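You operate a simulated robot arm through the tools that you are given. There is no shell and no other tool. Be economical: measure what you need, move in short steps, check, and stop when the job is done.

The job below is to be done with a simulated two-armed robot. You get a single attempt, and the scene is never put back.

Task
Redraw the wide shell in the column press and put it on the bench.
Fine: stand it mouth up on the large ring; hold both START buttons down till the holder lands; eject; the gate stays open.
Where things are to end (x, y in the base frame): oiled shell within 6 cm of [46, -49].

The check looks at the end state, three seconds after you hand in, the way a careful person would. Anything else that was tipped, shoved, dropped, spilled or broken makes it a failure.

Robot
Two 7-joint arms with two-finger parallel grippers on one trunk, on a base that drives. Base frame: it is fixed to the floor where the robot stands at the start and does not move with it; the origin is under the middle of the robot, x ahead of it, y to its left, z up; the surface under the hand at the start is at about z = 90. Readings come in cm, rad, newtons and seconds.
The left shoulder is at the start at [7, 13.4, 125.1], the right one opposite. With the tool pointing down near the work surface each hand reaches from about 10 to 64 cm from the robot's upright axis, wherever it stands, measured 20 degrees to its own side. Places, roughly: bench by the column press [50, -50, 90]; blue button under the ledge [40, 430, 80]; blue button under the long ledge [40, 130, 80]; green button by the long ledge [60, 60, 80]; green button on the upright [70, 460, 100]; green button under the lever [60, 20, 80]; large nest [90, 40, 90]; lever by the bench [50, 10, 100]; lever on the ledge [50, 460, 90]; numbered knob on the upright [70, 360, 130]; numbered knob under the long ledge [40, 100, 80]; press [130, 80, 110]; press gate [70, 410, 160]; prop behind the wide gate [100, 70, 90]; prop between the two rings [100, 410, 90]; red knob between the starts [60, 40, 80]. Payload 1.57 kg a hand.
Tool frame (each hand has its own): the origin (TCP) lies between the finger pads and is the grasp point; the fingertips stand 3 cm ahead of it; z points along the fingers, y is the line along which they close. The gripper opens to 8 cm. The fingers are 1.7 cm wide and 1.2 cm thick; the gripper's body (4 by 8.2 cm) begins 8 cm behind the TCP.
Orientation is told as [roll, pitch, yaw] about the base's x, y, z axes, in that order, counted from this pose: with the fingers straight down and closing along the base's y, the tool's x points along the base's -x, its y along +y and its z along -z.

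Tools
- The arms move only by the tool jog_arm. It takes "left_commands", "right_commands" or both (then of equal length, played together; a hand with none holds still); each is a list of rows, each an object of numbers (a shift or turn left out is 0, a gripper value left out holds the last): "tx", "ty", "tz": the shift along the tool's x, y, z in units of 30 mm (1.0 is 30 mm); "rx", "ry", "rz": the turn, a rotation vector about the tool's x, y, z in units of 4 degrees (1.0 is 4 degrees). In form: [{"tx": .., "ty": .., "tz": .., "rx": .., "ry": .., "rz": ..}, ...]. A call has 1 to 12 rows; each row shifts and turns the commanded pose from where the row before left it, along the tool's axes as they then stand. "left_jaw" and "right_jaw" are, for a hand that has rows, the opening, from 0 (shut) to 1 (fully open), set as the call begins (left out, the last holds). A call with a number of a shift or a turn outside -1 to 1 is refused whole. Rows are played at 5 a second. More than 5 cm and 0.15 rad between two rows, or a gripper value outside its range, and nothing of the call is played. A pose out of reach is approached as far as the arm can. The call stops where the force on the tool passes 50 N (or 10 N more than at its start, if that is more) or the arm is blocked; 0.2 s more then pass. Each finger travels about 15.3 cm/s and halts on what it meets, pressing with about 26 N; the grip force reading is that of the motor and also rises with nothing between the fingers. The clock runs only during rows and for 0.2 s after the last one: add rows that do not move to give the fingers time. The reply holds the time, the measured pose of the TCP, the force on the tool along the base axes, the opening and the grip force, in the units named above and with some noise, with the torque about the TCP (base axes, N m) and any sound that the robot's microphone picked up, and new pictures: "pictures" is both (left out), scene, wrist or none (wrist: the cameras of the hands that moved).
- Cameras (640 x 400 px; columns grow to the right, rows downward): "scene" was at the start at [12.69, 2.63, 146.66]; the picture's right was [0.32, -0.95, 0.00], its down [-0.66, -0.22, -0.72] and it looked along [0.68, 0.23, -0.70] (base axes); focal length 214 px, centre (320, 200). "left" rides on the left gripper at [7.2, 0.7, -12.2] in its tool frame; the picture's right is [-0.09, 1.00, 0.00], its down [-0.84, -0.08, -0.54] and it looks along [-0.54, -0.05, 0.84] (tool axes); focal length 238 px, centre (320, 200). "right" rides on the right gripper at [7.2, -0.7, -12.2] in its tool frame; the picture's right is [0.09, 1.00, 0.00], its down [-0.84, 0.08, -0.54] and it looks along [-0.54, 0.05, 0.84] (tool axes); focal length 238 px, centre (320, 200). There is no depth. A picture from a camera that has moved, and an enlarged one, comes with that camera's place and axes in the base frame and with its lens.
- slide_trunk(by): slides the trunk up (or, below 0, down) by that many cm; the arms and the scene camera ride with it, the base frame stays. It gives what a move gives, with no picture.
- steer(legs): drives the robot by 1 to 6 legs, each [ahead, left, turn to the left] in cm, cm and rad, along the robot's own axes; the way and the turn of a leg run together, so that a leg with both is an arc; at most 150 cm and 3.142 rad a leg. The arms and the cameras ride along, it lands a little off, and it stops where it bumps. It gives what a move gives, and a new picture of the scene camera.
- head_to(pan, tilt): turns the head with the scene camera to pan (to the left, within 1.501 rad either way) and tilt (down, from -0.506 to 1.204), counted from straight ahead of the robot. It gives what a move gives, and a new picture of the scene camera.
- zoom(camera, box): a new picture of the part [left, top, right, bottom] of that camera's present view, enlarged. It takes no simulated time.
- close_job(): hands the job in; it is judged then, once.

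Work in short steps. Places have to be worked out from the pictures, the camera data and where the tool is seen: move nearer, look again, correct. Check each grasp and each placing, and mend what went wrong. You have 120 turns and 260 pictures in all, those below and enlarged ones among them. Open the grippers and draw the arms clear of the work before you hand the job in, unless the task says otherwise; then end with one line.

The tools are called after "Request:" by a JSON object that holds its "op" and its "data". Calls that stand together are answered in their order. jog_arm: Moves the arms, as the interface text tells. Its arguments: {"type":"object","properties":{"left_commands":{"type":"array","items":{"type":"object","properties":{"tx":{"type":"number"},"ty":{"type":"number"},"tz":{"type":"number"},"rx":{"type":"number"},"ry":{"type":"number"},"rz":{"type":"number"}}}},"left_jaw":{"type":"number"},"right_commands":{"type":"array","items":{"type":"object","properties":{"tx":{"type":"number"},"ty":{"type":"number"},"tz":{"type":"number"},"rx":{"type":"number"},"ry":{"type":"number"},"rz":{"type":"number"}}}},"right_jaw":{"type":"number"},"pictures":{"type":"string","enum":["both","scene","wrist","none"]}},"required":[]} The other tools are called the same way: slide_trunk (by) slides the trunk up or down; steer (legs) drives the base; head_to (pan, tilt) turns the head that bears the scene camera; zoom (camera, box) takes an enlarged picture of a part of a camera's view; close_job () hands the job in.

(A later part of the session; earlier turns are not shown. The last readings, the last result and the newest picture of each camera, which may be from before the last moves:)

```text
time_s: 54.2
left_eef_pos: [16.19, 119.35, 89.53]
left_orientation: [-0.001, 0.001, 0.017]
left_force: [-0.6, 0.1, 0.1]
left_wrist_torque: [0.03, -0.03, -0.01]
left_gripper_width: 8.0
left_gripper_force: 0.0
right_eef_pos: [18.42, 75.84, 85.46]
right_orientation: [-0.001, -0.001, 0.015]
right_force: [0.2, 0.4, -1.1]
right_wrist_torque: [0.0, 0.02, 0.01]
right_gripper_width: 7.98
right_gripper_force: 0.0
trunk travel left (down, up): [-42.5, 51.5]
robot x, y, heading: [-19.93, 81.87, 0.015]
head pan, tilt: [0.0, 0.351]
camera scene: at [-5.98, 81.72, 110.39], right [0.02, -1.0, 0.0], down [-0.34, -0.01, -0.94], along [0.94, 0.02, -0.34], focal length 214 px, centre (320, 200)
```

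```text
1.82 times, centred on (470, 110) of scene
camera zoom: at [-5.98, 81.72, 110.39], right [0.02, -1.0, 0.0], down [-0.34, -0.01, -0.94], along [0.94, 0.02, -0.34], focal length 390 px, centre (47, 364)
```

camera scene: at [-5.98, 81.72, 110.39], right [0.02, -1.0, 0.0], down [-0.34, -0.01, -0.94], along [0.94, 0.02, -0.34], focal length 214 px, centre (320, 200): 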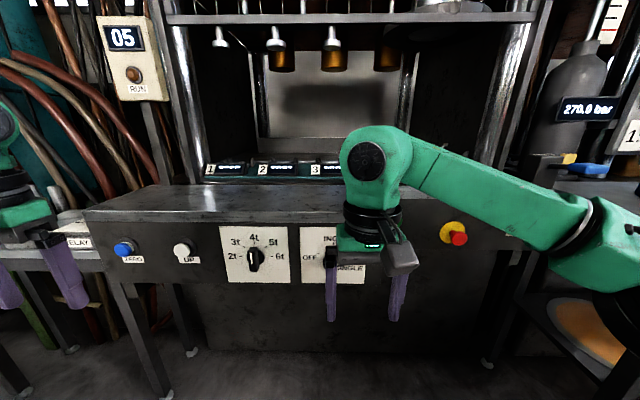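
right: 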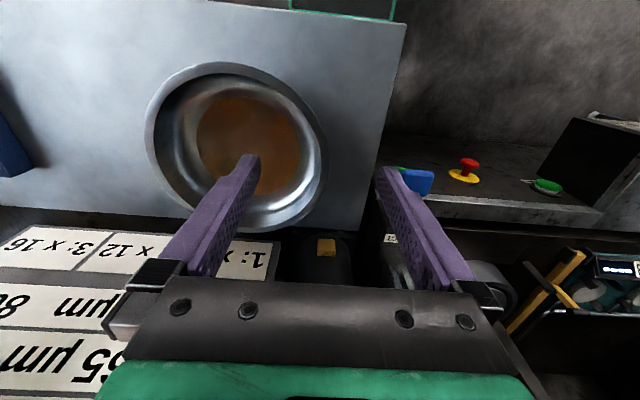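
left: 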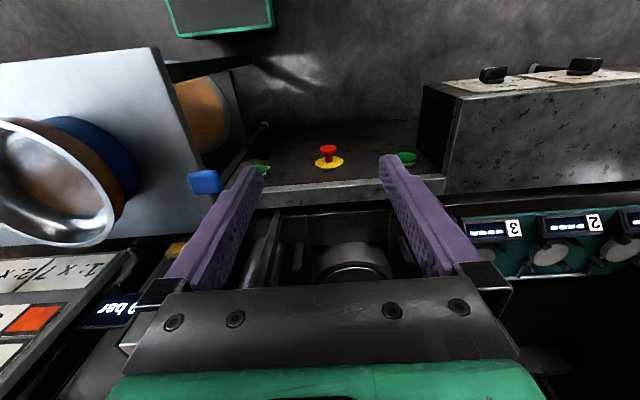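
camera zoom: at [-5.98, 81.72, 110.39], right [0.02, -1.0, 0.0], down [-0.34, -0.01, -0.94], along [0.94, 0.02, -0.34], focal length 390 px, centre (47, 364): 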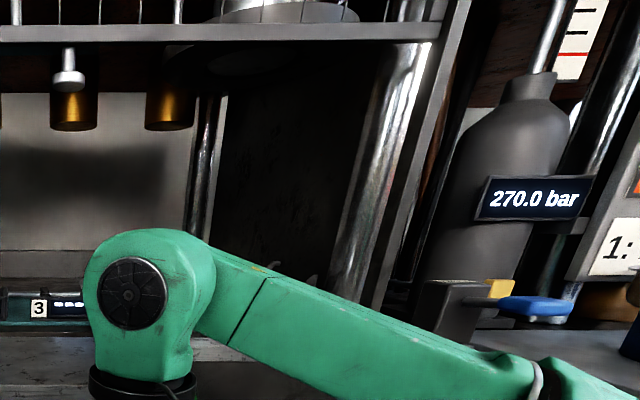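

Force is on 4t, which fits blue 345 µm × 12 ≈ 4.1 t. Next I'll raise the trunk and look into the press and at the shell, pulling the right arm out of the way.

Request:
{"op": "slide_trunk", "data": {"by": 30}}

Request:
{"op": "steer", "data": {"legs": [[0, -50, 0]]}}

Request:
{"op": "head_to", "data": {"pan": 0.2, "tilt": 0.4}}

Request:
{"op": "zoom", "data": {"camera": "scene", "box": [180, 100, 420, 250]}}

Request:
{"op": "head_to", "data": {"pan": -0.6, "tilt": 0.5}}

```text
time_s: 57.2
left_eef_pos: [16.2, 119.35, 119.59]
left_orientation: [-0.001, 0.0, 0.017]
left_force: [0.1, -0.3, -0.5]
left_wrist_torque: [-0.01, 0.01, 0.02]
left_gripper_width: 7.99
left_gripper_force: 0.0
right_eef_pos: [18.3, 75.94, 115.59]
right_orientation: [-0.001, 0.001, 0.015]
right_force: [-0.1, -0.4, 0.3]
right_wrist_torque: [-0.04, 0.03, 0.02]
right_gripper_width: 7.99
right_gripper_force: 0.1
trunk travel left (down, up): [-72.5, 21.5]
robot x, y, heading: [-20.46, 81.3, 0.017]
head pan, tilt: [0.0, 0.351]
```

```text
time_s: 60.1
left_eef_pos: [16.98, 69.48, 119.52]
left_orientation: [-0.003, 0.001, 0.013]
left_force: [0.6, 0.0, 0.4]
left_wrist_torque: [0.01, -0.04, -0.01]
left_gripper_width: 8.02
left_gripper_force: 0.0
right_eef_pos: [19.06, 25.96, 115.58]
right_orientation: [-0.001, -0.001, 0.011]
right_force: [-0.1, 1.3, 0.8]
right_wrist_torque: [0.0, 0.05, -0.02]
right_gripper_width: 7.98
right_gripper_force: 0.1
trunk travel left (down, up): [-72.5, 21.5]
robot x, y, heading: [-19.5, 31.82, 0.016]
head pan, tilt: [0.0, 0.351]
camera scene: at [-5.24, 31.97, 140.39], right [0.01, -1.0, 0.0], down [-0.34, -0.01, -0.94], along [0.94, 0.01, -0.34], focal length 214 px, centre (320, 200)
```

scene: 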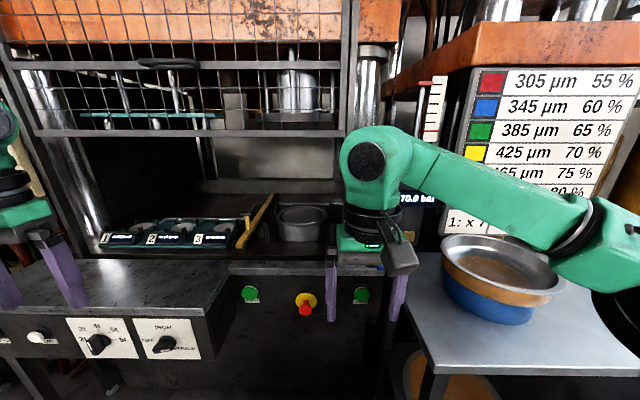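

```text
time_s: 60.9
left_eef_pos: [17.07, 69.41, 119.51]
left_orientation: [-0.001, 0.0, 0.014]
left_force: [0.0, 0.0, -0.7]
left_wrist_torque: [0.02, 0.02, 0.02]
left_gripper_width: 7.99
left_gripper_force: 0.2
right_eef_pos: [19.08, 25.77, 115.51]
right_orientation: [-0.001, -0.001, 0.014]
right_force: [0.2, -0.2, 0.5]
right_wrist_torque: [0.0, 0.0, -0.01]
right_gripper_width: 8.0
right_gripper_force: 0.0
trunk travel left (down, up): [-72.5, 21.5]
robot x, y, heading: [-19.24, 31.26, 0.01]
head pan, tilt: [0.201, 0.4]
camera scene: at [-5.5, 33.66, 139.93], right [0.21, -0.98, 0.0], down [-0.38, -0.08, -0.92], along [0.9, 0.19, -0.39], focal length 214 px, centre (320, 200)
```

scene: 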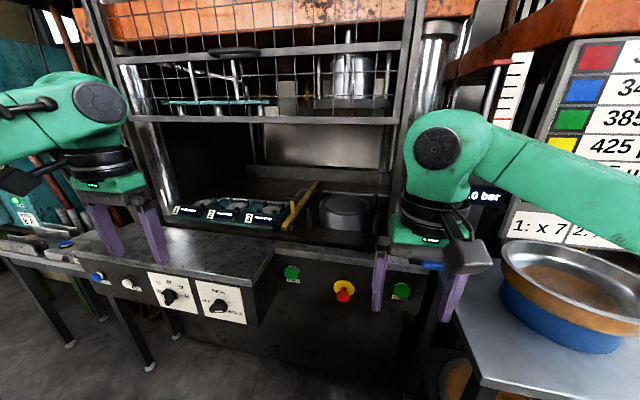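

```text
2.67 times, centred on (300, 175) of scene
camera zoom: at [-5.5, 33.66, 139.93], right [0.21, -0.98, 0.0], down [-0.38, -0.08, -0.92], along [0.9, 0.19, -0.39], focal length 572 px, centre (373, 267)
```

zoom: 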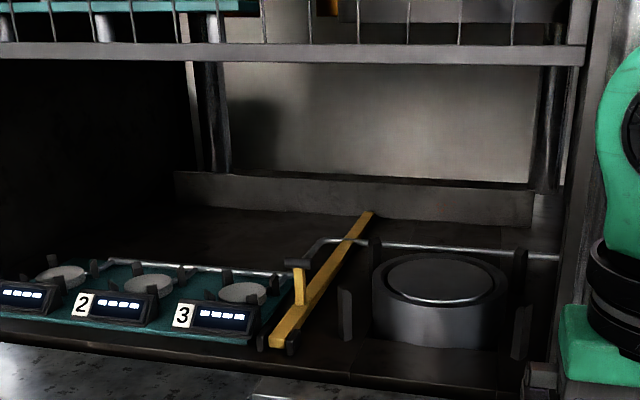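

```text
time_s: 62.0
left_eef_pos: [16.96, 69.44, 119.45]
left_orientation: [0.0, 0.0, 0.015]
left_force: [0.5, -0.1, -0.4]
left_wrist_torque: [0.03, -0.01, 0.03]
left_gripper_width: 8.02
left_gripper_force: 0.0
right_eef_pos: [18.94, 25.99, 115.44]
right_orientation: [0.0, 0.0, 0.012]
right_force: [0.4, 0.1, -0.2]
right_wrist_torque: [-0.03, 0.0, 0.03]
right_gripper_width: 8.02
right_gripper_force: 0.0
trunk travel left (down, up): [-72.5, 21.5]
robot x, y, heading: [-19.22, 31.58, 0.01]
head pan, tilt: [-0.6, 0.499]
camera scene: at [-6.97, 26.7, 139.02], right [-0.55, -0.83, 0.0], down [-0.4, 0.26, -0.88], along [0.73, -0.49, -0.48], focal length 214 px, centre (320, 200)
```

scene: 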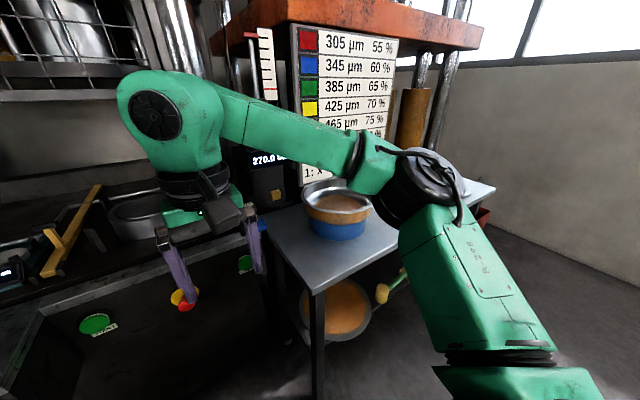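

The dish (about 27 cm wide, blue lower band) is the shell, and the nest with an ejector pad is the ring. I'll return to the start position and inspect the shell's rim at close range.

Request:
{"op": "slide_trunk", "data": {"by": 10}}

Request:
{"op": "steer", "data": {"legs": [[0, -53, -0.015], [12, 0, 0]]}}

Request:
{"op": "head_to", "data": {"pan": 0.0, "tilt": 0.75}}

Request:
{"op": "zoom", "data": {"camera": "scene", "box": [200, 120, 440, 320]}}

Request:
{"op": "zoom", "data": {"camera": "left", "box": [0, 0, 640, 400]}}

Request:
{"op": "zoom", "data": {"camera": "right", "box": [0, 0, 640, 400]}}

```text
time_s: 63.3
left_eef_pos: [16.95, 69.48, 129.49]
left_orientation: [0.0, -0.003, 0.012]
left_force: [-0.8, 0.4, -0.4]
left_wrist_torque: [-0.02, 0.01, -0.01]
left_gripper_width: 7.99
left_gripper_force: 0.0
right_eef_pos: [19.14, 25.88, 125.6]
right_orientation: [0.0, 0.0, 0.012]
right_force: [-0.7, 0.1, 0.2]
right_wrist_torque: [-0.01, 0.04, 0.0]
right_gripper_width: 8.01
right_gripper_force: 0.1
trunk travel left (down, up): [-82.5, 11.5]
robot x, y, heading: [-19.48, 31.59, 0.019]
head pan, tilt: [-0.6, 0.499]
```

```text
time_s: 67.2
left_eef_pos: [29.31, 16.05, 129.66]
left_orientation: [0.0, -0.003, 0.001]
left_force: [-0.3, -0.5, 0.3]
left_wrist_torque: [-0.02, -0.04, -0.02]
left_gripper_width: 8.01
left_gripper_force: 0.2
right_eef_pos: [30.96, -27.56, 125.57]
right_orientation: [0.0, -0.004, 0.0]
right_force: [-0.7, 0.7, 0.4]
right_wrist_torque: [-0.01, -0.07, -0.02]
right_gripper_width: 8.01
right_gripper_force: 0.0
trunk travel left (down, up): [-82.5, 11.5]
robot x, y, heading: [-6.95, -21.25, 0.0]
head pan, tilt: [-0.6, 0.499]
camera scene: at [4.81, -26.38, 149.06], right [-0.56, -0.83, 0.0], down [-0.39, 0.27, -0.88], along [0.73, -0.5, -0.48], focal length 214 px, centre (320, 200)
```

scene: 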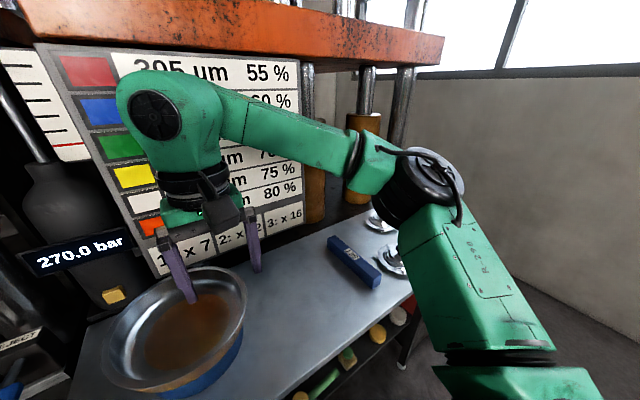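

```text
time_s: 68.2
left_eef_pos: [29.68, 16.12, 129.51]
left_orientation: [-0.001, 0.0, 0.001]
left_force: [-0.9, -0.7, 0.8]
left_wrist_torque: [-0.01, 0.01, -0.01]
left_gripper_width: 8.0
left_gripper_force: 0.0
right_eef_pos: [31.19, -27.48, 125.57]
right_orientation: [0.001, -0.002, 0.0]
right_force: [0.8, 0.7, -1.0]
right_wrist_torque: [0.01, -0.01, 0.02]
right_gripper_width: 8.0
right_gripper_force: 0.0
trunk travel left (down, up): [-82.5, 11.5]
robot x, y, heading: [-7.44, -21.45, 0.001]
head pan, tilt: [0.0, 0.75]
camera scene: at [5.98, -21.18, 146.82], right [0.0, -1.0, 0.0], down [-0.68, 0.0, -0.73], along [0.73, 0.0, -0.68], focal length 214 px, centre (320, 200)
```

scene: 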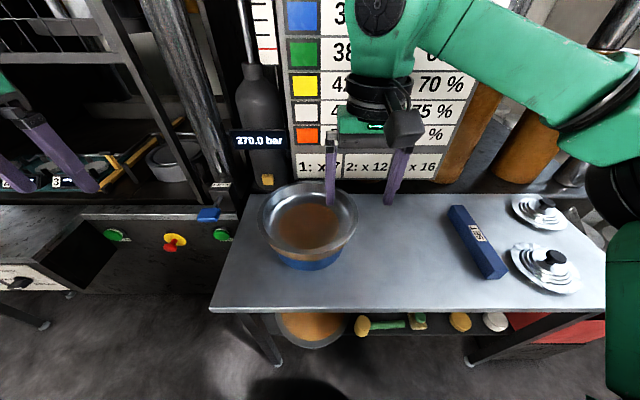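

```text
2.00 times, centred on (320, 220) of scene
camera zoom: at [5.98, -21.18, 146.82], right [0.0, -1.0, 0.0], down [-0.68, 0.0, -0.73], along [0.73, 0.0, -0.68], focal length 429 px, centre (320, 160)
```

zoom: 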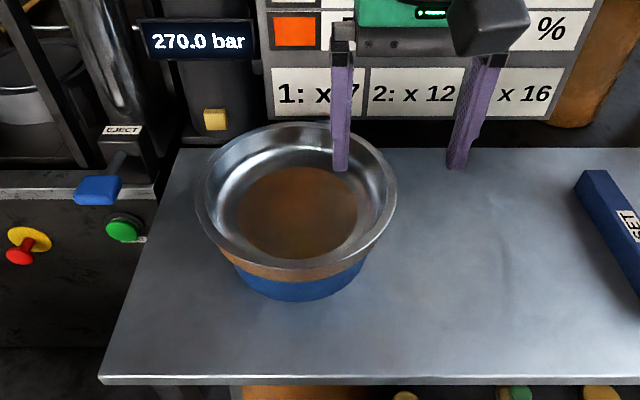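

```text
1.00 times, centred on (320, 200) of left (not enlarged: the box is as wide or as high as the picture)
camera zoom: at [22.54, 16.75, 141.6], right [0.09, 1.0, 0.0], down [0.84, -0.08, 0.54], along [0.54, -0.05, -0.84], focal length 238 px, centre (320, 200)
```

zoom: 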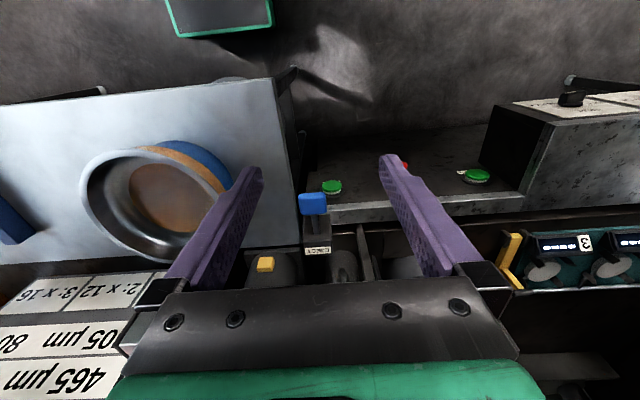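

```text
1.00 times, centred on (320, 200) of right (not enlarged: the box is as wide or as high as the picture)
camera zoom: at [24.07, -28.04, 137.75], right [-0.09, 1.0, 0.0], down [0.84, 0.08, 0.54], along [0.54, 0.05, -0.84], focal length 238 px, centre (320, 200)
```

zoom: 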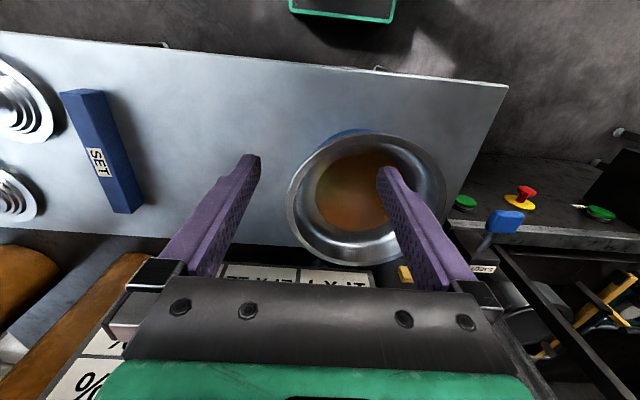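

The rim is at about (46.5, −18, 104), radius about 13.4. I'll back off and lower the trunk for a side view of the shell, to see whether it is one piece.

Request:
{"op": "steer", "data": {"legs": [[-22, 0, 0]]}}

Request:
{"op": "slide_trunk", "data": {"by": -38}}

Request:
{"op": "head_to", "data": {"pan": 0.0, "tilt": 0.15}}

Request:
{"op": "zoom", "data": {"camera": "scene", "box": [240, 150, 400, 250]}}

```text
time_s: 69.9
left_eef_pos: [8.16, 16.23, 129.49]
left_orientation: [0.0, 0.004, 0.003]
left_force: [0.3, 0.1, -0.9]
left_wrist_torque: [0.02, 0.02, 0.0]
left_gripper_width: 8.01
left_gripper_force: 0.2
right_eef_pos: [9.73, -27.43, 125.4]
right_orientation: [-0.002, 0.001, 0.005]
right_force: [1.1, -0.9, -0.7]
right_wrist_torque: [-0.01, 0.07, 0.0]
right_gripper_width: 7.99
right_gripper_force: 0.0
trunk travel left (down, up): [-82.5, 11.5]
robot x, y, heading: [-28.98, -21.23, 0.004]
head pan, tilt: [0.0, 0.75]
camera scene: at [-15.42, -21.17, 146.78], right [0.0, -1.0, 0.0], down [-0.68, 0.0, -0.73], along [0.73, 0.0, -0.68], focal length 214 px, centre (320, 200)
```

scene: 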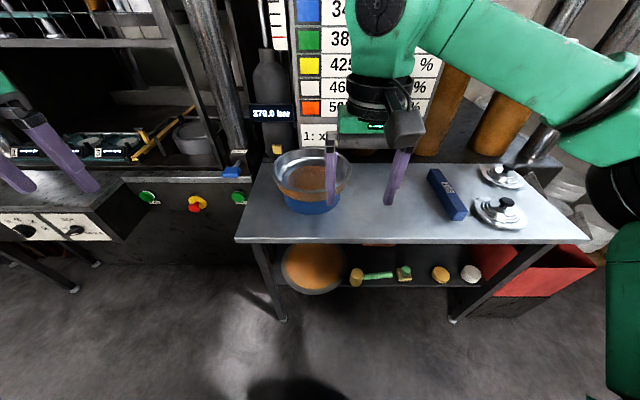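

```text
time_s: 73.6
left_eef_pos: [7.73, 16.07, 91.59]
left_orientation: [0.0, 0.0, 0.002]
left_force: [-0.2, 0.5, 0.7]
left_wrist_torque: [-0.04, 0.01, -0.01]
left_gripper_width: 8.0
left_gripper_force: 0.1
right_eef_pos: [9.34, -27.35, 87.7]
right_orientation: [-0.001, -0.001, 0.002]
right_force: [0.0, 0.4, 0.2]
right_wrist_torque: [-0.01, 0.01, 0.03]
right_gripper_width: 8.02
right_gripper_force: 0.0
trunk travel left (down, up): [-44.5, 49.5]
robot x, y, heading: [-29.07, -21.41, 0.005]
head pan, tilt: [0.0, 0.75]
```

```text
time_s: 74.6
left_eef_pos: [7.82, 16.18, 91.55]
left_orientation: [-0.001, 0.0, 0.004]
left_force: [-0.7, 0.3, -0.6]
left_wrist_torque: [-0.02, 0.04, 0.01]
left_gripper_width: 8.0
left_gripper_force: 0.1
right_eef_pos: [9.3, -27.39, 87.54]
right_orientation: [0.0, -0.001, 0.002]
right_force: [-1.5, -0.4, -0.2]
right_wrist_torque: [-0.01, 0.0, 0.02]
right_gripper_width: 7.97
right_gripper_force: 0.0
trunk travel left (down, up): [-44.5, 49.5]
robot x, y, heading: [-29.1, -21.13, 0.004]
head pan, tilt: [0.0, 0.15]
camera scene: at [-14.85, -21.17, 114.25], right [0.0, -1.0, 0.0], down [-0.15, 0.0, -0.99], along [0.99, 0.0, -0.15], focal length 214 px, centre (320, 200)
```

scene: 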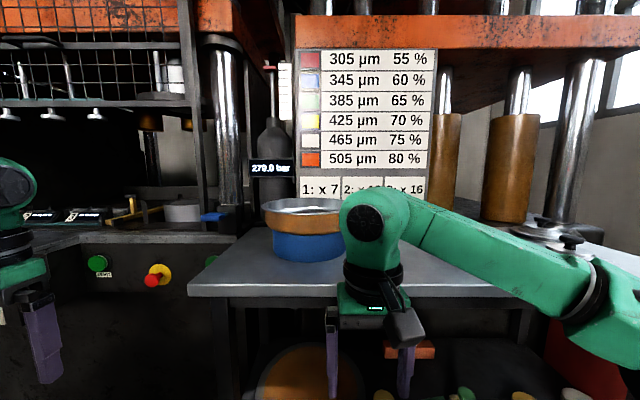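

```text
4.00 times, centred on (320, 200) of scene
camera zoom: at [-14.85, -21.17, 114.25], right [0.0, -1.0, 0.0], down [-0.15, 0.0, -0.99], along [0.99, 0.0, -0.15], focal length 858 px, centre (320, 200)
```

zoom: 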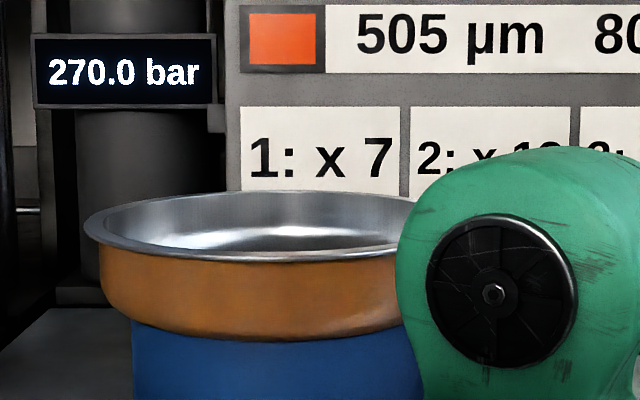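

The oiled steel shell (z≈97–103) stands on a narrower blue pot. I'll carry it with both hands pinching the rim at left and right, tools pitched forward 45°. First I'll raise the trunk and square up in front of it.

Request:
{"op": "slide_trunk", "data": {"by": 38}}

Request:
{"op": "steer", "data": {"legs": [[0, 3, 0], [18, 0, 0]]}}

Request:
{"op": "jog_arm", "data": {"left_commands": [{"ry": -1}, {"ry": -1}, {"ry": -1}, {"ry": -1}, {"ry": -1}, {"ry": -1}, {"ry": -1}, {"ry": -1}, {"ry": -1}, {"ry": -1}, {"ry": -1}], "right_commands": [{"ry": -1}, {"ry": -1}, {"ry": -1}, {"ry": -1}, {"ry": -1}, {"ry": -1}, {"ry": -1}, {"ry": -1}, {"ry": -1}, {"ry": -1}, {"ry": -1}], "pictures": "none"}}

Request:
{"op": "head_to", "data": {"pan": 0.0, "tilt": 0.7}}

```text
time_s: 78.2
left_eef_pos: [7.72, 16.11, 129.46]
left_orientation: [0.001, 0.001, 0.004]
left_force: [0.5, 0.1, 0.5]
left_wrist_torque: [-0.01, 0.0, 0.01]
left_gripper_width: 8.02
left_gripper_force: 0.1
right_eef_pos: [9.47, -27.29, 125.41]
right_orientation: [0.003, -0.001, 0.004]
right_force: [0.3, -0.1, 0.6]
right_wrist_torque: [-0.02, 0.0, -0.02]
right_gripper_width: 8.01
right_gripper_force: 0.0
trunk travel left (down, up): [-82.5, 11.5]
robot x, y, heading: [-29.09, -21.65, -0.001]
head pan, tilt: [0.0, 0.15]
```

```text
time_s: 80.2
left_eef_pos: [24.93, 19.48, 129.59]
left_orientation: [0.001, -0.004, 0.009]
left_force: [-0.3, 0.1, 0.2]
left_wrist_torque: [-0.01, -0.04, 0.04]
left_gripper_width: 7.98
left_gripper_force: 0.0
right_eef_pos: [26.93, -23.99, 125.74]
right_orientation: [-0.003, -0.003, 0.008]
right_force: [0.2, 0.0, 0.2]
right_wrist_torque: [0.0, -0.03, -0.03]
right_gripper_width: 7.99
right_gripper_force: 0.0
trunk travel left (down, up): [-82.5, 11.5]
robot x, y, heading: [-11.17, -18.22, 0.009]
head pan, tilt: [0.0, 0.15]
camera scene: at [2.45, -17.92, 152.31], right [0.01, -1.0, 0.0], down [-0.15, 0.0, -0.99], along [0.99, 0.01, -0.15], focal length 214 px, centre (320, 200)
```

scene: 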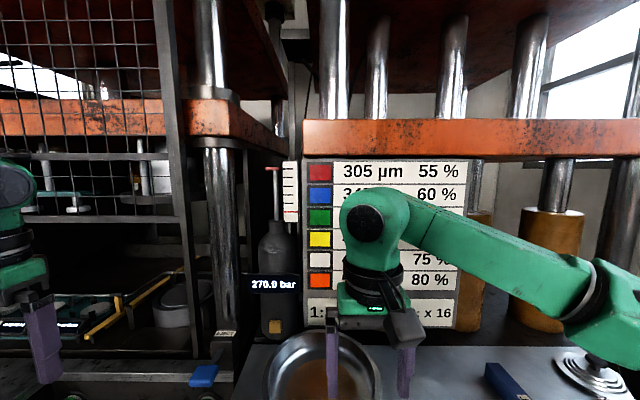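

```text
time_s: 82.6
left_eef_pos: [25.22, 19.44, 129.55]
left_orientation: [-0.001, -0.772, 0.009]
left_force: [-0.2, 0.4, 0.7]
left_wrist_torque: [-0.02, 0.0, -0.01]
left_gripper_width: 8.02
left_gripper_force: 0.0
right_eef_pos: [27.06, -24.15, 125.58]
right_orientation: [-0.002, -0.768, 0.01]
right_force: [-0.3, -0.6, -0.2]
right_wrist_torque: [-0.01, -0.02, 0.0]
right_gripper_width: 7.99
right_gripper_force: 0.0
trunk travel left (down, up): [-82.5, 11.5]
robot x, y, heading: [-11.07, -17.86, 0.01]
head pan, tilt: [0.0, 0.15]
```

```text
time_s: 83.5
left_eef_pos: [25.37, 19.44, 129.5]
left_orientation: [-0.002, -0.768, 0.009]
left_force: [-0.2, -0.1, 0.4]
left_wrist_torque: [0.01, -0.01, -0.01]
left_gripper_width: 8.0
left_gripper_force: 0.1
right_eef_pos: [27.25, -24.18, 125.48]
right_orientation: [-0.002, -0.768, 0.009]
right_force: [0.3, -0.3, 0.3]
right_wrist_torque: [0.02, 0.01, -0.01]
right_gripper_width: 8.0
right_gripper_force: 0.2
trunk travel left (down, up): [-82.5, 11.5]
robot x, y, heading: [-11.12, -18.06, 0.009]
head pan, tilt: [0.0, 0.7]
camera scene: at [2.16, -17.98, 147.25], right [0.01, -1.0, 0.0], down [-0.64, -0.01, -0.77], along [0.77, 0.01, -0.64], focal length 214 px, centre (320, 200)
```

scene: 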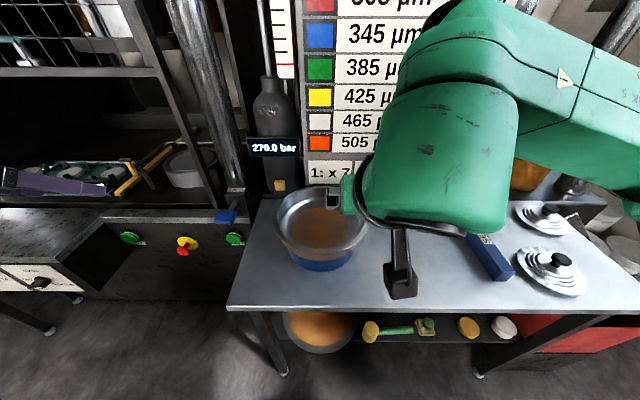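

The view agrees with a centre near (46.7, −18). I'll zoom to refine the rim edges.

Request:
{"op": "zoom", "data": {"camera": "scene", "box": [255, 170, 395, 280]}}

Request:
{"op": "zoom", "data": {"camera": "right", "box": [0, 0, 640, 400]}}

Request:
{"op": "zoom", "data": {"camera": "left", "box": [0, 0, 640, 400]}}

```text
3.64 times, centred on (325, 225) of scene
camera zoom: at [2.16, -17.98, 147.25], right [0.01, -1.0, 0.0], down [-0.64, -0.01, -0.77], along [0.77, 0.01, -0.64], focal length 780 px, centre (302, 109)
```

zoom: 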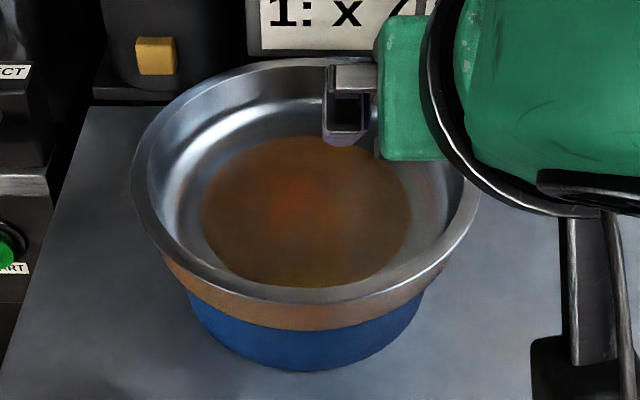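

```text
1.00 times, centred on (320, 200) of right (not enlarged: the box is as wide or as high as the picture)
camera zoom: at [13.64, -24.85, 129.29], right [-0.07, 1.0, -0.06], down [0.22, 0.08, 0.97], along [0.97, 0.06, -0.23], focal length 238 px, centre (320, 200)
```

zoom: 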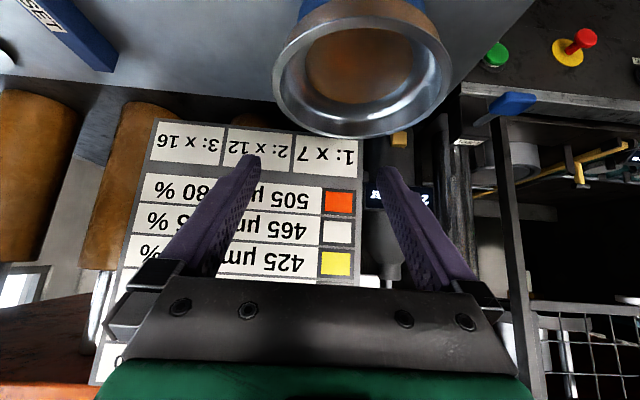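

```text
1.00 times, centred on (320, 200) of left (not enlarged: the box is as wide or as high as the picture)
camera zoom: at [11.77, 19.96, 133.19], right [0.06, 1.0, 0.06], down [0.23, -0.08, 0.97], along [0.97, -0.04, -0.23], focal length 238 px, centre (320, 200)
```

zoom: 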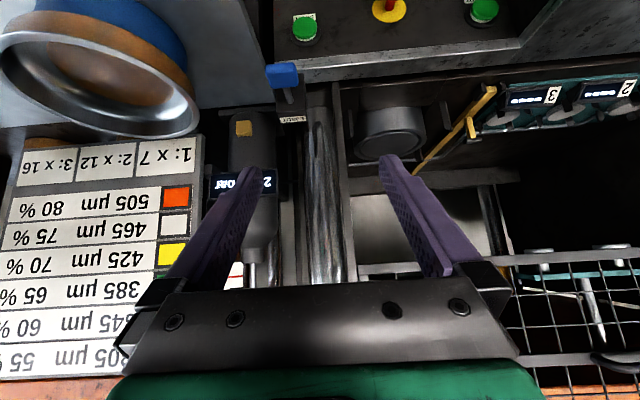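

Rim centre is about (47.5, −17.7), outer radius 13.75, z about 104. I'll move both hands to 12 cm above the left and right rim points.

Request:
{"op": "jog_arm", "data": {"left_commands": [{"tx": -0.19, "ty": -0.8, "tz": 0.86}, {"tx": -0.19, "ty": -0.8, "tz": 0.86}, {"tx": -0.19, "ty": -0.8, "tz": 0.86}, {"tx": -0.19, "ty": -0.8, "tz": 0.86}, {"tx": -0.19, "ty": -0.8, "tz": 0.86}, {"tx": -0.19, "ty": -0.8, "tz": 0.86}, {"tx": -0.19, "ty": -0.8, "tz": 0.86}, {"tx": -0.19, "ty": -0.8, "tz": 0.86}, {"tx": -0.19, "ty": -0.8, "tz": 0.86}, {"tx": -0.19, "ty": -0.8, "tz": 0.86}], "right_commands": [{"tx": -0.24, "ty": -0.22, "tz": 0.72}, {"tx": -0.24, "ty": -0.22, "tz": 0.72}, {"tx": -0.24, "ty": -0.22, "tz": 0.72}, {"tx": -0.24, "ty": -0.22, "tz": 0.72}, {"tx": -0.24, "ty": -0.22, "tz": 0.72}, {"tx": -0.24, "ty": -0.22, "tz": 0.72}, {"tx": -0.24, "ty": -0.22, "tz": 0.72}, {"tx": -0.24, "ty": -0.22, "tz": 0.72}, {"tx": -0.24, "ty": -0.22, "tz": 0.72}, {"tx": -0.24, "ty": -0.22, "tz": 0.72}], "left_jaw": 1, "right_jaw": 1}}

```text
time_s: 85.7
left_eef_pos: [47.76, -4.62, 114.77]
left_orientation: [0.003, -0.767, 0.006]
left_force: [0.3, 0.2, -0.4]
left_wrist_torque: [0.02, 0.05, -0.03]
left_gripper_width: 8.02
left_gripper_force: 0.1
right_eef_pos: [47.76, -30.61, 114.89]
right_orientation: [0.0, -0.768, 0.009]
right_force: [-0.5, -0.7, -0.1]
right_wrist_torque: [-0.02, 0.0, 0.01]
right_gripper_width: 8.02
right_gripper_force: 0.1
trunk travel left (down, up): [-82.5, 11.5]
robot x, y, heading: [-11.12, -18.09, 0.008]
head pan, tilt: [0.0, 0.7]
camera scene: at [2.39, -18.17, 147.22], right [0.01, -1.0, 0.0], down [-0.65, 0.0, -0.76], along [0.76, 0.01, -0.65], focal length 214 px, centre (320, 200)
camera right: at [34.1, -31.3, 118.72], right [-0.07, 1.0, -0.06], down [0.23, 0.08, 0.97], along [0.97, 0.06, -0.23], focal length 238 px, centre (320, 200)
camera left: at [34.08, -4.02, 118.47], right [0.06, 1.0, 0.07], down [0.23, -0.08, 0.97], along [0.97, -0.04, -0.23], focal length 238 px, centre (320, 200)
```

scene: 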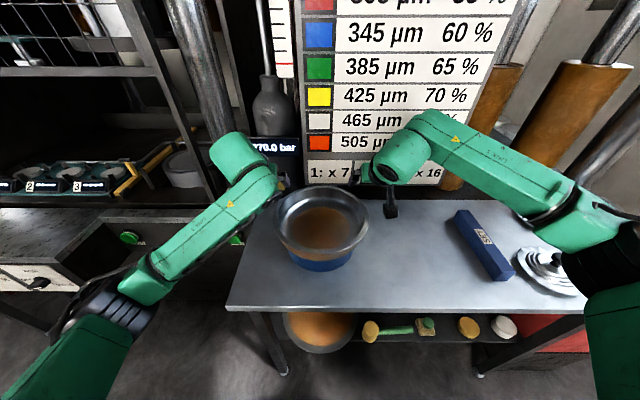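
right: 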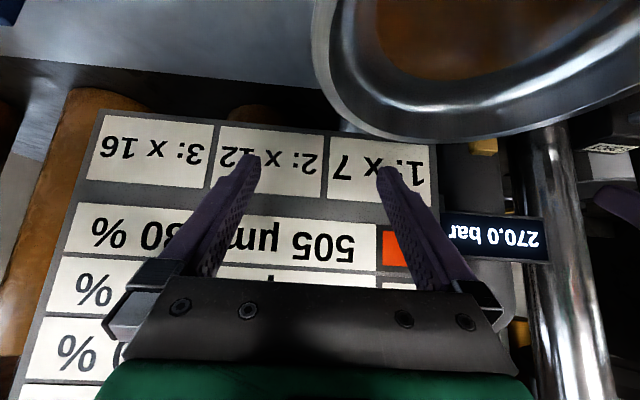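
left: 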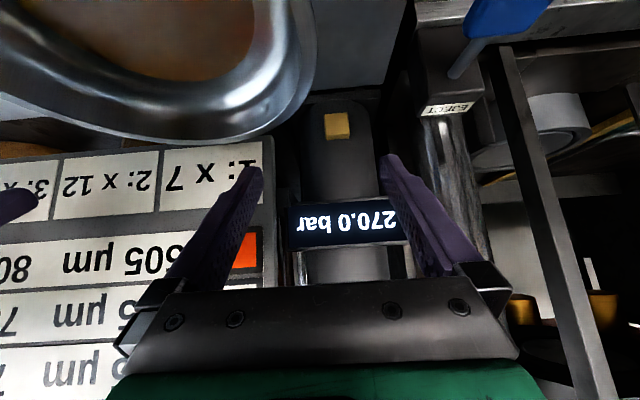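

Rim edges measure y −4.1 and −31.7, so the hands are well placed. I'll descend to grip depth.

Request:
{"op": "jog_arm", "data": {"left_commands": [{"tx": 0.46, "tz": 0.48}, {"tx": 0.46, "tz": 0.48}, {"tx": 0.46, "tz": 0.48}, {"tx": 0.46, "tz": 0.48}, {"tx": 0.46, "tz": 0.48}, {"tx": 0.46, "tz": 0.48}], "right_commands": [{"tx": 0.46, "ty": -0.03, "tz": 0.48}, {"tx": 0.46, "ty": -0.03, "tz": 0.48}, {"tx": 0.46, "ty": -0.03, "tz": 0.48}, {"tx": 0.46, "ty": -0.03, "tz": 0.48}, {"tx": 0.46, "tz": 0.48}, {"tx": 0.46, "tz": 0.48}]}}

```text
time_s: 87.1
left_eef_pos: [47.56, -4.24, 102.91]
left_orientation: [0.002, -0.771, 0.009]
left_force: [-0.8, -0.1, 0.6]
left_wrist_torque: [-0.02, 0.0, -0.04]
left_gripper_width: 7.99
left_gripper_force: 0.2
right_eef_pos: [47.51, -30.77, 103.12]
right_orientation: [0.001, -0.769, 0.009]
right_force: [0.2, 0.4, 0.4]
right_wrist_torque: [0.0, 0.03, -0.01]
right_gripper_width: 8.0
right_gripper_force: 0.1
trunk travel left (down, up): [-82.5, 11.5]
robot x, y, heading: [-11.43, -18.19, 0.011]
head pan, tilt: [0.0, 0.7]
camera scene: at [2.17, -17.99, 147.25], right [0.01, -1.0, 0.0], down [-0.64, -0.01, -0.76], along [0.76, 0.01, -0.64], focal length 214 px, centre (320, 200)
camera right: at [33.89, -31.52, 106.92], right [-0.07, 1.0, -0.06], down [0.22, 0.08, 0.97], along [0.97, 0.06, -0.23], focal length 238 px, centre (320, 200)
camera left: at [33.96, -3.67, 106.59], right [0.06, 1.0, 0.06], down [0.23, -0.07, 0.97], along [0.97, -0.04, -0.23], focal length 238 px, centre (320, 200)
```

scene: 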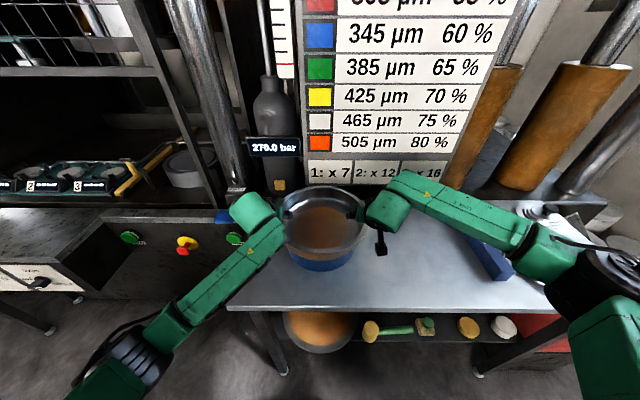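
right: 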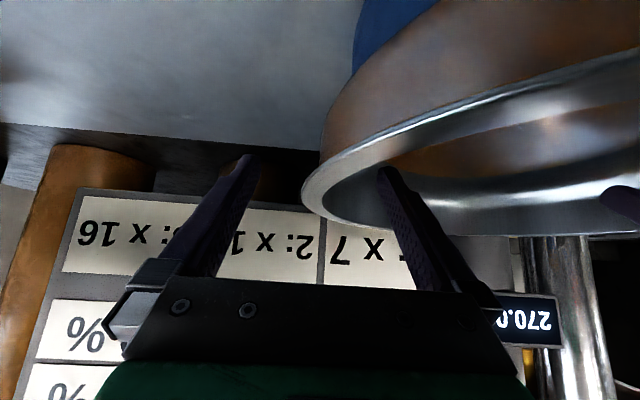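
left: 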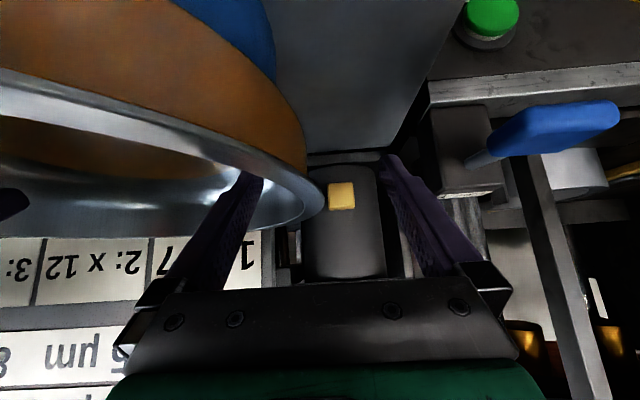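

Both inner fingers are inside the rim. I'll lower 0.8 cm more and close both grippers.

Request:
{"op": "jog_arm", "data": {"left_commands": [{"tx": 0.18, "ty": -0.12, "tz": 0.19}, {}], "right_commands": [{"tx": 0.18, "ty": -0.12, "tz": 0.19}, {}], "pictures": "none"}}

Request:
{"op": "jog_arm", "data": {"left_commands": [{}, {}, {}, {}], "right_commands": [{}, {}, {}, {}], "left_jaw": 0, "right_jaw": 0}}

```text
time_s: 87.7
left_eef_pos: [47.51, -4.65, 102.16]
left_orientation: [0.001, -0.768, 0.009]
left_force: [-0.5, -0.5, 0.2]
left_wrist_torque: [0.02, 0.01, -0.02]
left_gripper_width: 7.99
left_gripper_force: 0.0
right_eef_pos: [47.56, -31.08, 102.23]
right_orientation: [-0.001, -0.769, 0.009]
right_force: [-0.3, 0.3, -0.8]
right_wrist_torque: [0.01, 0.05, 0.03]
right_gripper_width: 8.0
right_gripper_force: 0.1
trunk travel left (down, up): [-82.5, 11.5]
robot x, y, heading: [-11.12, -17.81, 0.003]
head pan, tilt: [0.0, 0.7]
```

```text
time_s: 88.7
left_eef_pos: [47.31, -5.31, 102.76]
left_orientation: [-0.015, -0.784, 0.008]
left_force: [5.6, -37.5, 13.5]
left_wrist_torque: [-1.5, -0.22, -0.7]
left_gripper_width: 2.67
left_gripper_force: 26.4
right_eef_pos: [47.21, -30.54, 103.0]
right_orientation: [0.016, -0.784, 0.012]
right_force: [0.4, 34.6, 20.9]
right_wrist_torque: [1.35, 0.01, 0.8]
right_gripper_width: 2.22
right_gripper_force: 25.8
trunk travel left (down, up): [-82.5, 11.5]
robot x, y, heading: [-11.04, -18.0, 0.009]
head pan, tilt: [0.0, 0.7]
camera scene: at [1.57, -18.06, 147.33], right [0.01, -1.0, 0.0], down [-0.64, -0.01, -0.77], along [0.77, 0.01, -0.64], focal length 214 px, centre (320, 200)
camera right: at [33.56, -31.51, 106.54], right [-0.09, 0.99, -0.05], down [0.21, 0.07, 0.98], along [0.97, 0.07, -0.21], focal length 238 px, centre (320, 200)
camera left: at [33.62, -4.47, 106.25], right [0.07, 1.0, 0.05], down [0.21, -0.07, 0.98], along [0.98, -0.06, -0.21], focal length 238 px, centre (320, 200)
```

scene: 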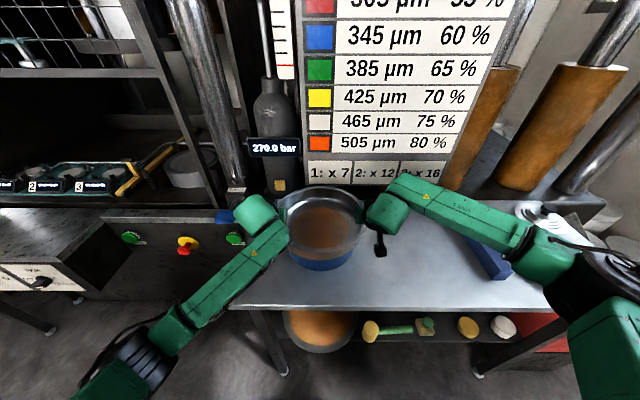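
right: 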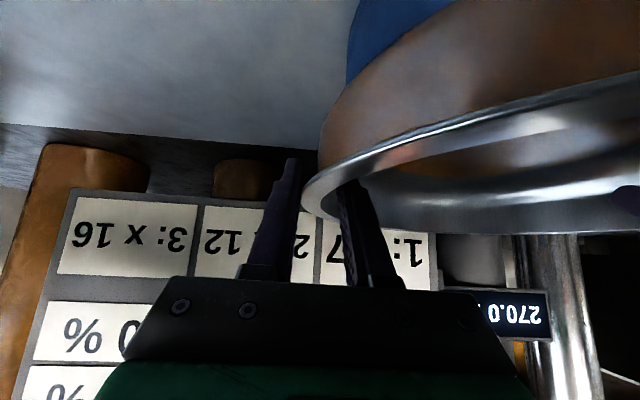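
left: 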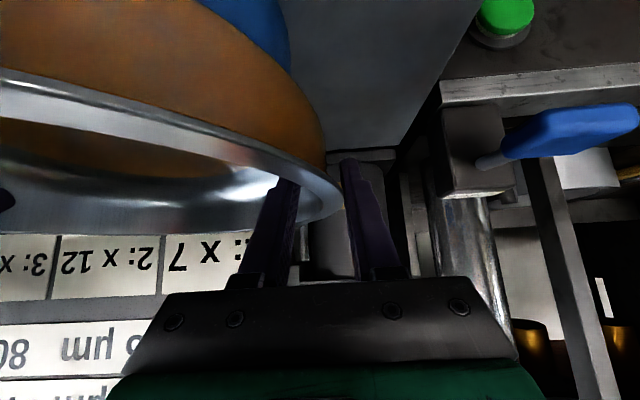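

Grips closed (2.7/2.2 cm over lip and wall), but the hands are being pulled inward. I'll shift the commands inward to relieve this.

Request:
{"op": "jog_arm", "data": {"left_commands": [{"ty": -0.12}, {"ty": -0.12}, {}], "right_commands": [{"ty": 0.11}, {"ty": 0.11}, {}], "pictures": "none"}}

```text
time_s: 89.5
left_eef_pos: [47.16, -5.19, 102.9]
left_orientation: [-0.001, -0.785, 0.014]
left_force: [8.2, -8.2, 22.5]
left_wrist_torque: [-1.21, -0.16, -0.49]
left_gripper_width: 2.68
left_gripper_force: 26.3
right_eef_pos: [47.13, -30.47, 103.07]
right_orientation: [0.004, -0.784, 0.005]
right_force: [2.4, 9.6, 28.2]
right_wrist_torque: [1.15, -0.31, 0.55]
right_gripper_width: 2.24
right_gripper_force: 26.0
trunk travel left (down, up): [-82.5, 11.5]
robot x, y, heading: [-11.35, -18.26, 0.014]
head pan, tilt: [0.0, 0.7]
```

There's still an upward push from being too deep. I'll raise the commands 0.8 cm, then lift gently to see what follows.

Request:
{"op": "jog_arm", "data": {"left_commands": [{"tx": -0.19, "ty": -0.05, "tz": -0.19}, {"tx": -0.19, "tz": -0.19}, {"tx": -0.19, "tz": -0.19}, {}], "right_commands": [{"tx": -0.19, "ty": 0.05, "tz": -0.19}, {"tx": -0.19, "tz": -0.19}, {"tx": -0.19, "tz": -0.19}, {}]}}

```text
time_s: 90.5
left_eef_pos: [47.76, -5.07, 104.58]
left_orientation: [0.008, -0.766, 0.011]
left_force: [-1.6, 29.3, -0.9]
left_wrist_torque: [-0.66, 0.17, -0.2]
left_gripper_width: 2.34
left_gripper_force: 26.1
right_eef_pos: [47.49, -30.86, 104.56]
right_orientation: [-0.012, -0.766, 0.007]
right_force: [1.4, -28.8, -4.3]
right_wrist_torque: [0.26, -0.15, -0.24]
right_gripper_width: 1.63
right_gripper_force: 25.9
trunk travel left (down, up): [-82.5, 11.5]
robot x, y, heading: [-11.22, -18.29, 0.005]
head pan, tilt: [0.0, 0.7]
camera scene: at [2.19, -17.95, 147.23], right [0.01, -1.0, 0.0], down [-0.64, -0.01, -0.76], along [0.76, 0.01, -0.64], focal length 214 px, centre (320, 200)
camera right: at [34.0, -31.48, 108.29], right [-0.06, 1.0, -0.07], down [0.23, 0.09, 0.97], along [0.97, 0.05, -0.23], focal length 238 px, centre (320, 200)
camera left: at [34.2, -4.79, 108.25], right [0.05, 1.0, 0.07], down [0.23, -0.08, 0.97], along [0.97, -0.03, -0.23], focal length 238 px, centre (320, 200)
```

scene: 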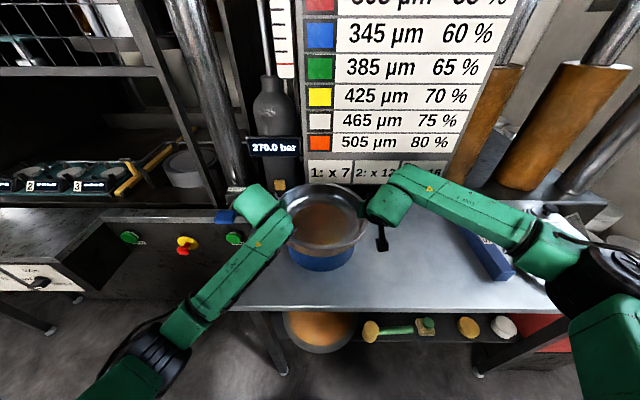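
right: 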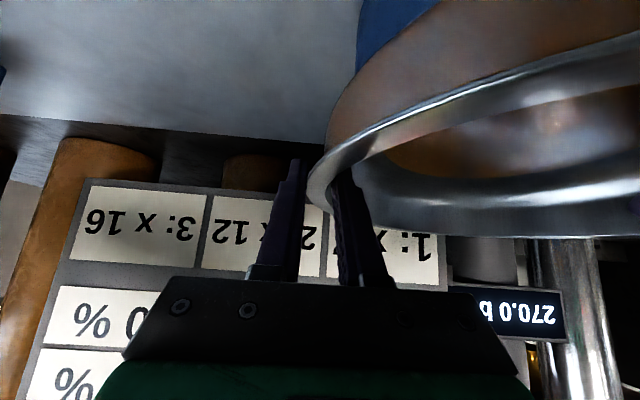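
left: 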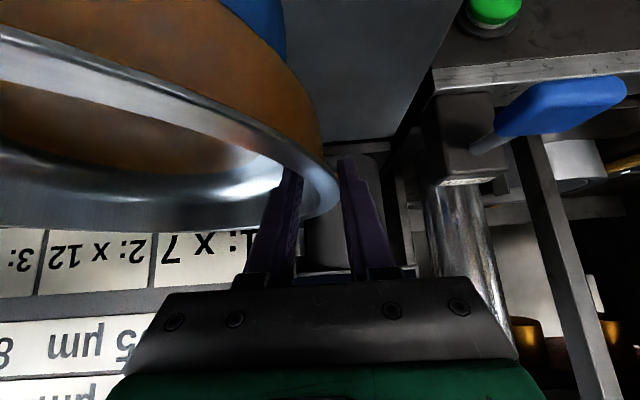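

The fingers slid up a bit and y forces reversed. I'll check whether the shell is actually lifted.

Request:
{"op": "zoom", "data": {"camera": "scene", "box": [255, 170, 395, 280]}}

Request:
{"op": "zoom", "data": {"camera": "right", "box": [240, 80, 440, 300]}}

Request:
{"op": "zoom", "data": {"camera": "left", "box": [200, 80, 400, 300]}}

```text
3.64 times, centred on (325, 225) of scene
camera zoom: at [2.19, -17.95, 147.23], right [0.01, -1.0, 0.0], down [-0.64, -0.01, -0.76], along [0.76, 0.01, -0.64], focal length 780 px, centre (302, 109)
```

zoom: 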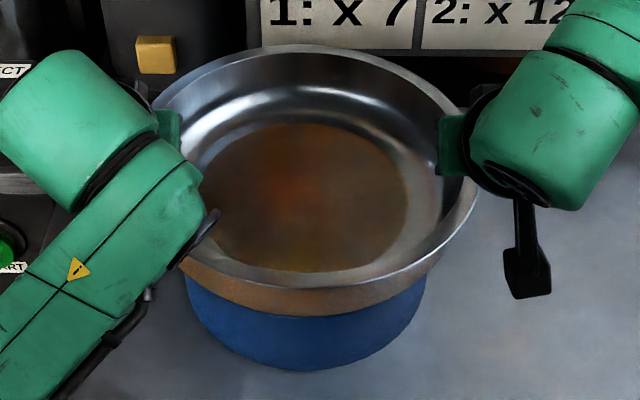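

```text
1.82 times, centred on (340, 190) of right
camera zoom: at [34.0, -31.48, 108.29], right [-0.06, 1.0, -0.07], down [0.23, 0.09, 0.97], along [0.97, 0.05, -0.23], focal length 433 px, centre (284, 218)
```

zoom: 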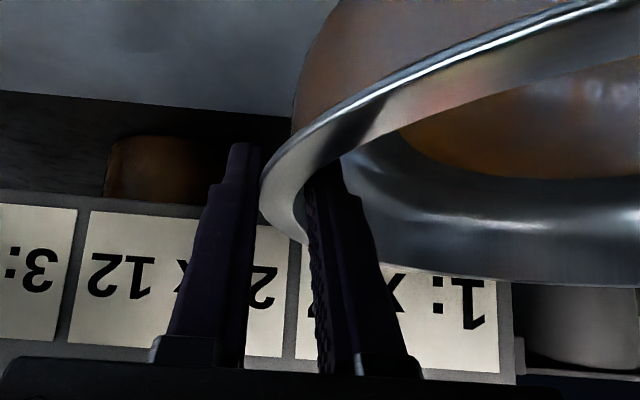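

```text
1.82 times, centred on (300, 190) of left
camera zoom: at [34.2, -4.79, 108.25], right [0.05, 1.0, 0.07], down [0.23, -0.08, 0.97], along [0.97, -0.03, -0.23], focal length 433 px, centre (356, 218)
```

zoom: 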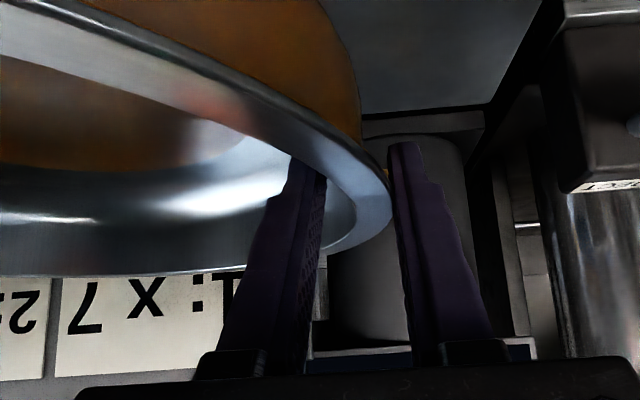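

The shell is off the pot (about 5 N carried). I'll ease the inward squeeze, lift about 8 cm, and watch.

Request:
{"op": "jog_arm", "data": {"left_commands": [{"ty": 0.11}, {"tx": -0.23, "tz": -0.24}, {"tx": -0.23, "tz": -0.24}, {"tx": -0.23, "tz": -0.24}, {"tx": -0.23, "tz": -0.24}, {"tx": -0.23, "tz": -0.24}, {"tx": -0.23, "tz": -0.24}, {"tx": -0.23, "tz": -0.24}, {"tx": -0.23, "tz": -0.24}, {}], "right_commands": [{"ty": -0.11}, {"tx": -0.23, "tz": -0.24}, {"tx": -0.23, "tz": -0.24}, {"tx": -0.23, "tz": -0.24}, {"tx": -0.23, "tz": -0.24}, {"tx": -0.23, "tz": -0.24}, {"tx": -0.23, "tz": -0.24}, {"tx": -0.23, "tz": -0.24}, {"tx": -0.23, "tz": -0.24}, {}]}}

```text
time_s: 92.7
left_eef_pos: [47.71, -5.04, 112.5]
left_orientation: [0.002, -0.769, 0.011]
left_force: [-0.4, 32.6, -2.1]
left_wrist_torque: [-0.47, -0.09, 0.07]
left_gripper_width: 2.29
left_gripper_force: 26.1
right_eef_pos: [47.82, -30.77, 112.6]
right_orientation: [-0.005, -0.766, 0.005]
right_force: [0.1, -33.1, -2.6]
right_wrist_torque: [0.18, 0.11, -0.19]
right_gripper_width: 1.56
right_gripper_force: 25.7
trunk travel left (down, up): [-82.5, 11.5]
robot x, y, heading: [-11.33, -18.12, 0.006]
head pan, tilt: [0.0, 0.7]
camera scene: at [2.27, -18.0, 147.23], right [0.01, -1.0, 0.0], down [-0.65, -0.01, -0.76], along [0.76, 0.01, -0.65], focal length 214 px, centre (320, 200)
camera right: at [34.18, -31.46, 116.37], right [-0.07, 1.0, -0.07], down [0.23, 0.08, 0.97], along [0.97, 0.05, -0.23], focal length 238 px, centre (320, 200)
camera left: at [34.09, -4.61, 116.14], right [0.05, 1.0, 0.07], down [0.23, -0.08, 0.97], along [0.97, -0.04, -0.23], focal length 238 px, centre (320, 200)
```

scene: 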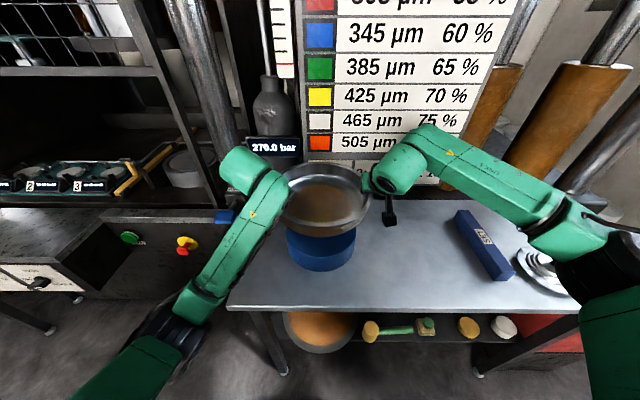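
right: 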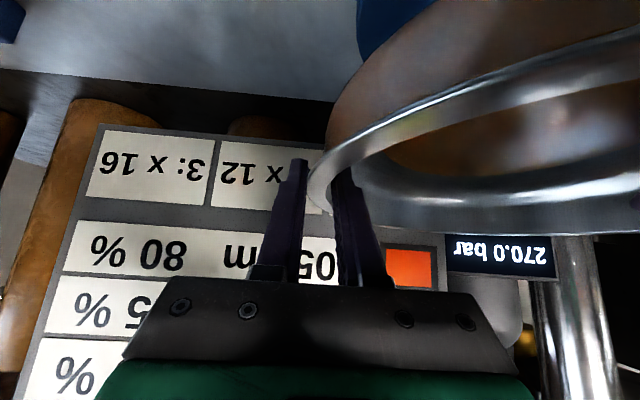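
left: 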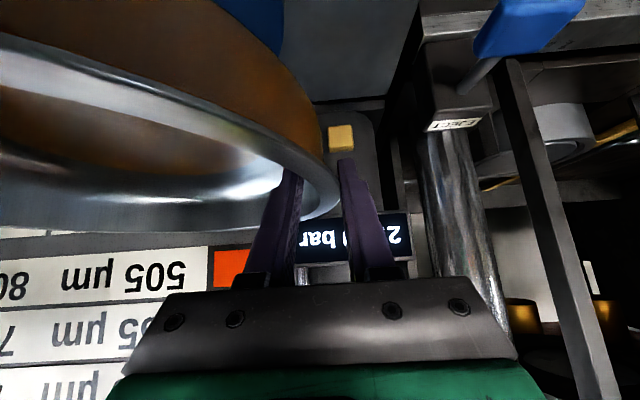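

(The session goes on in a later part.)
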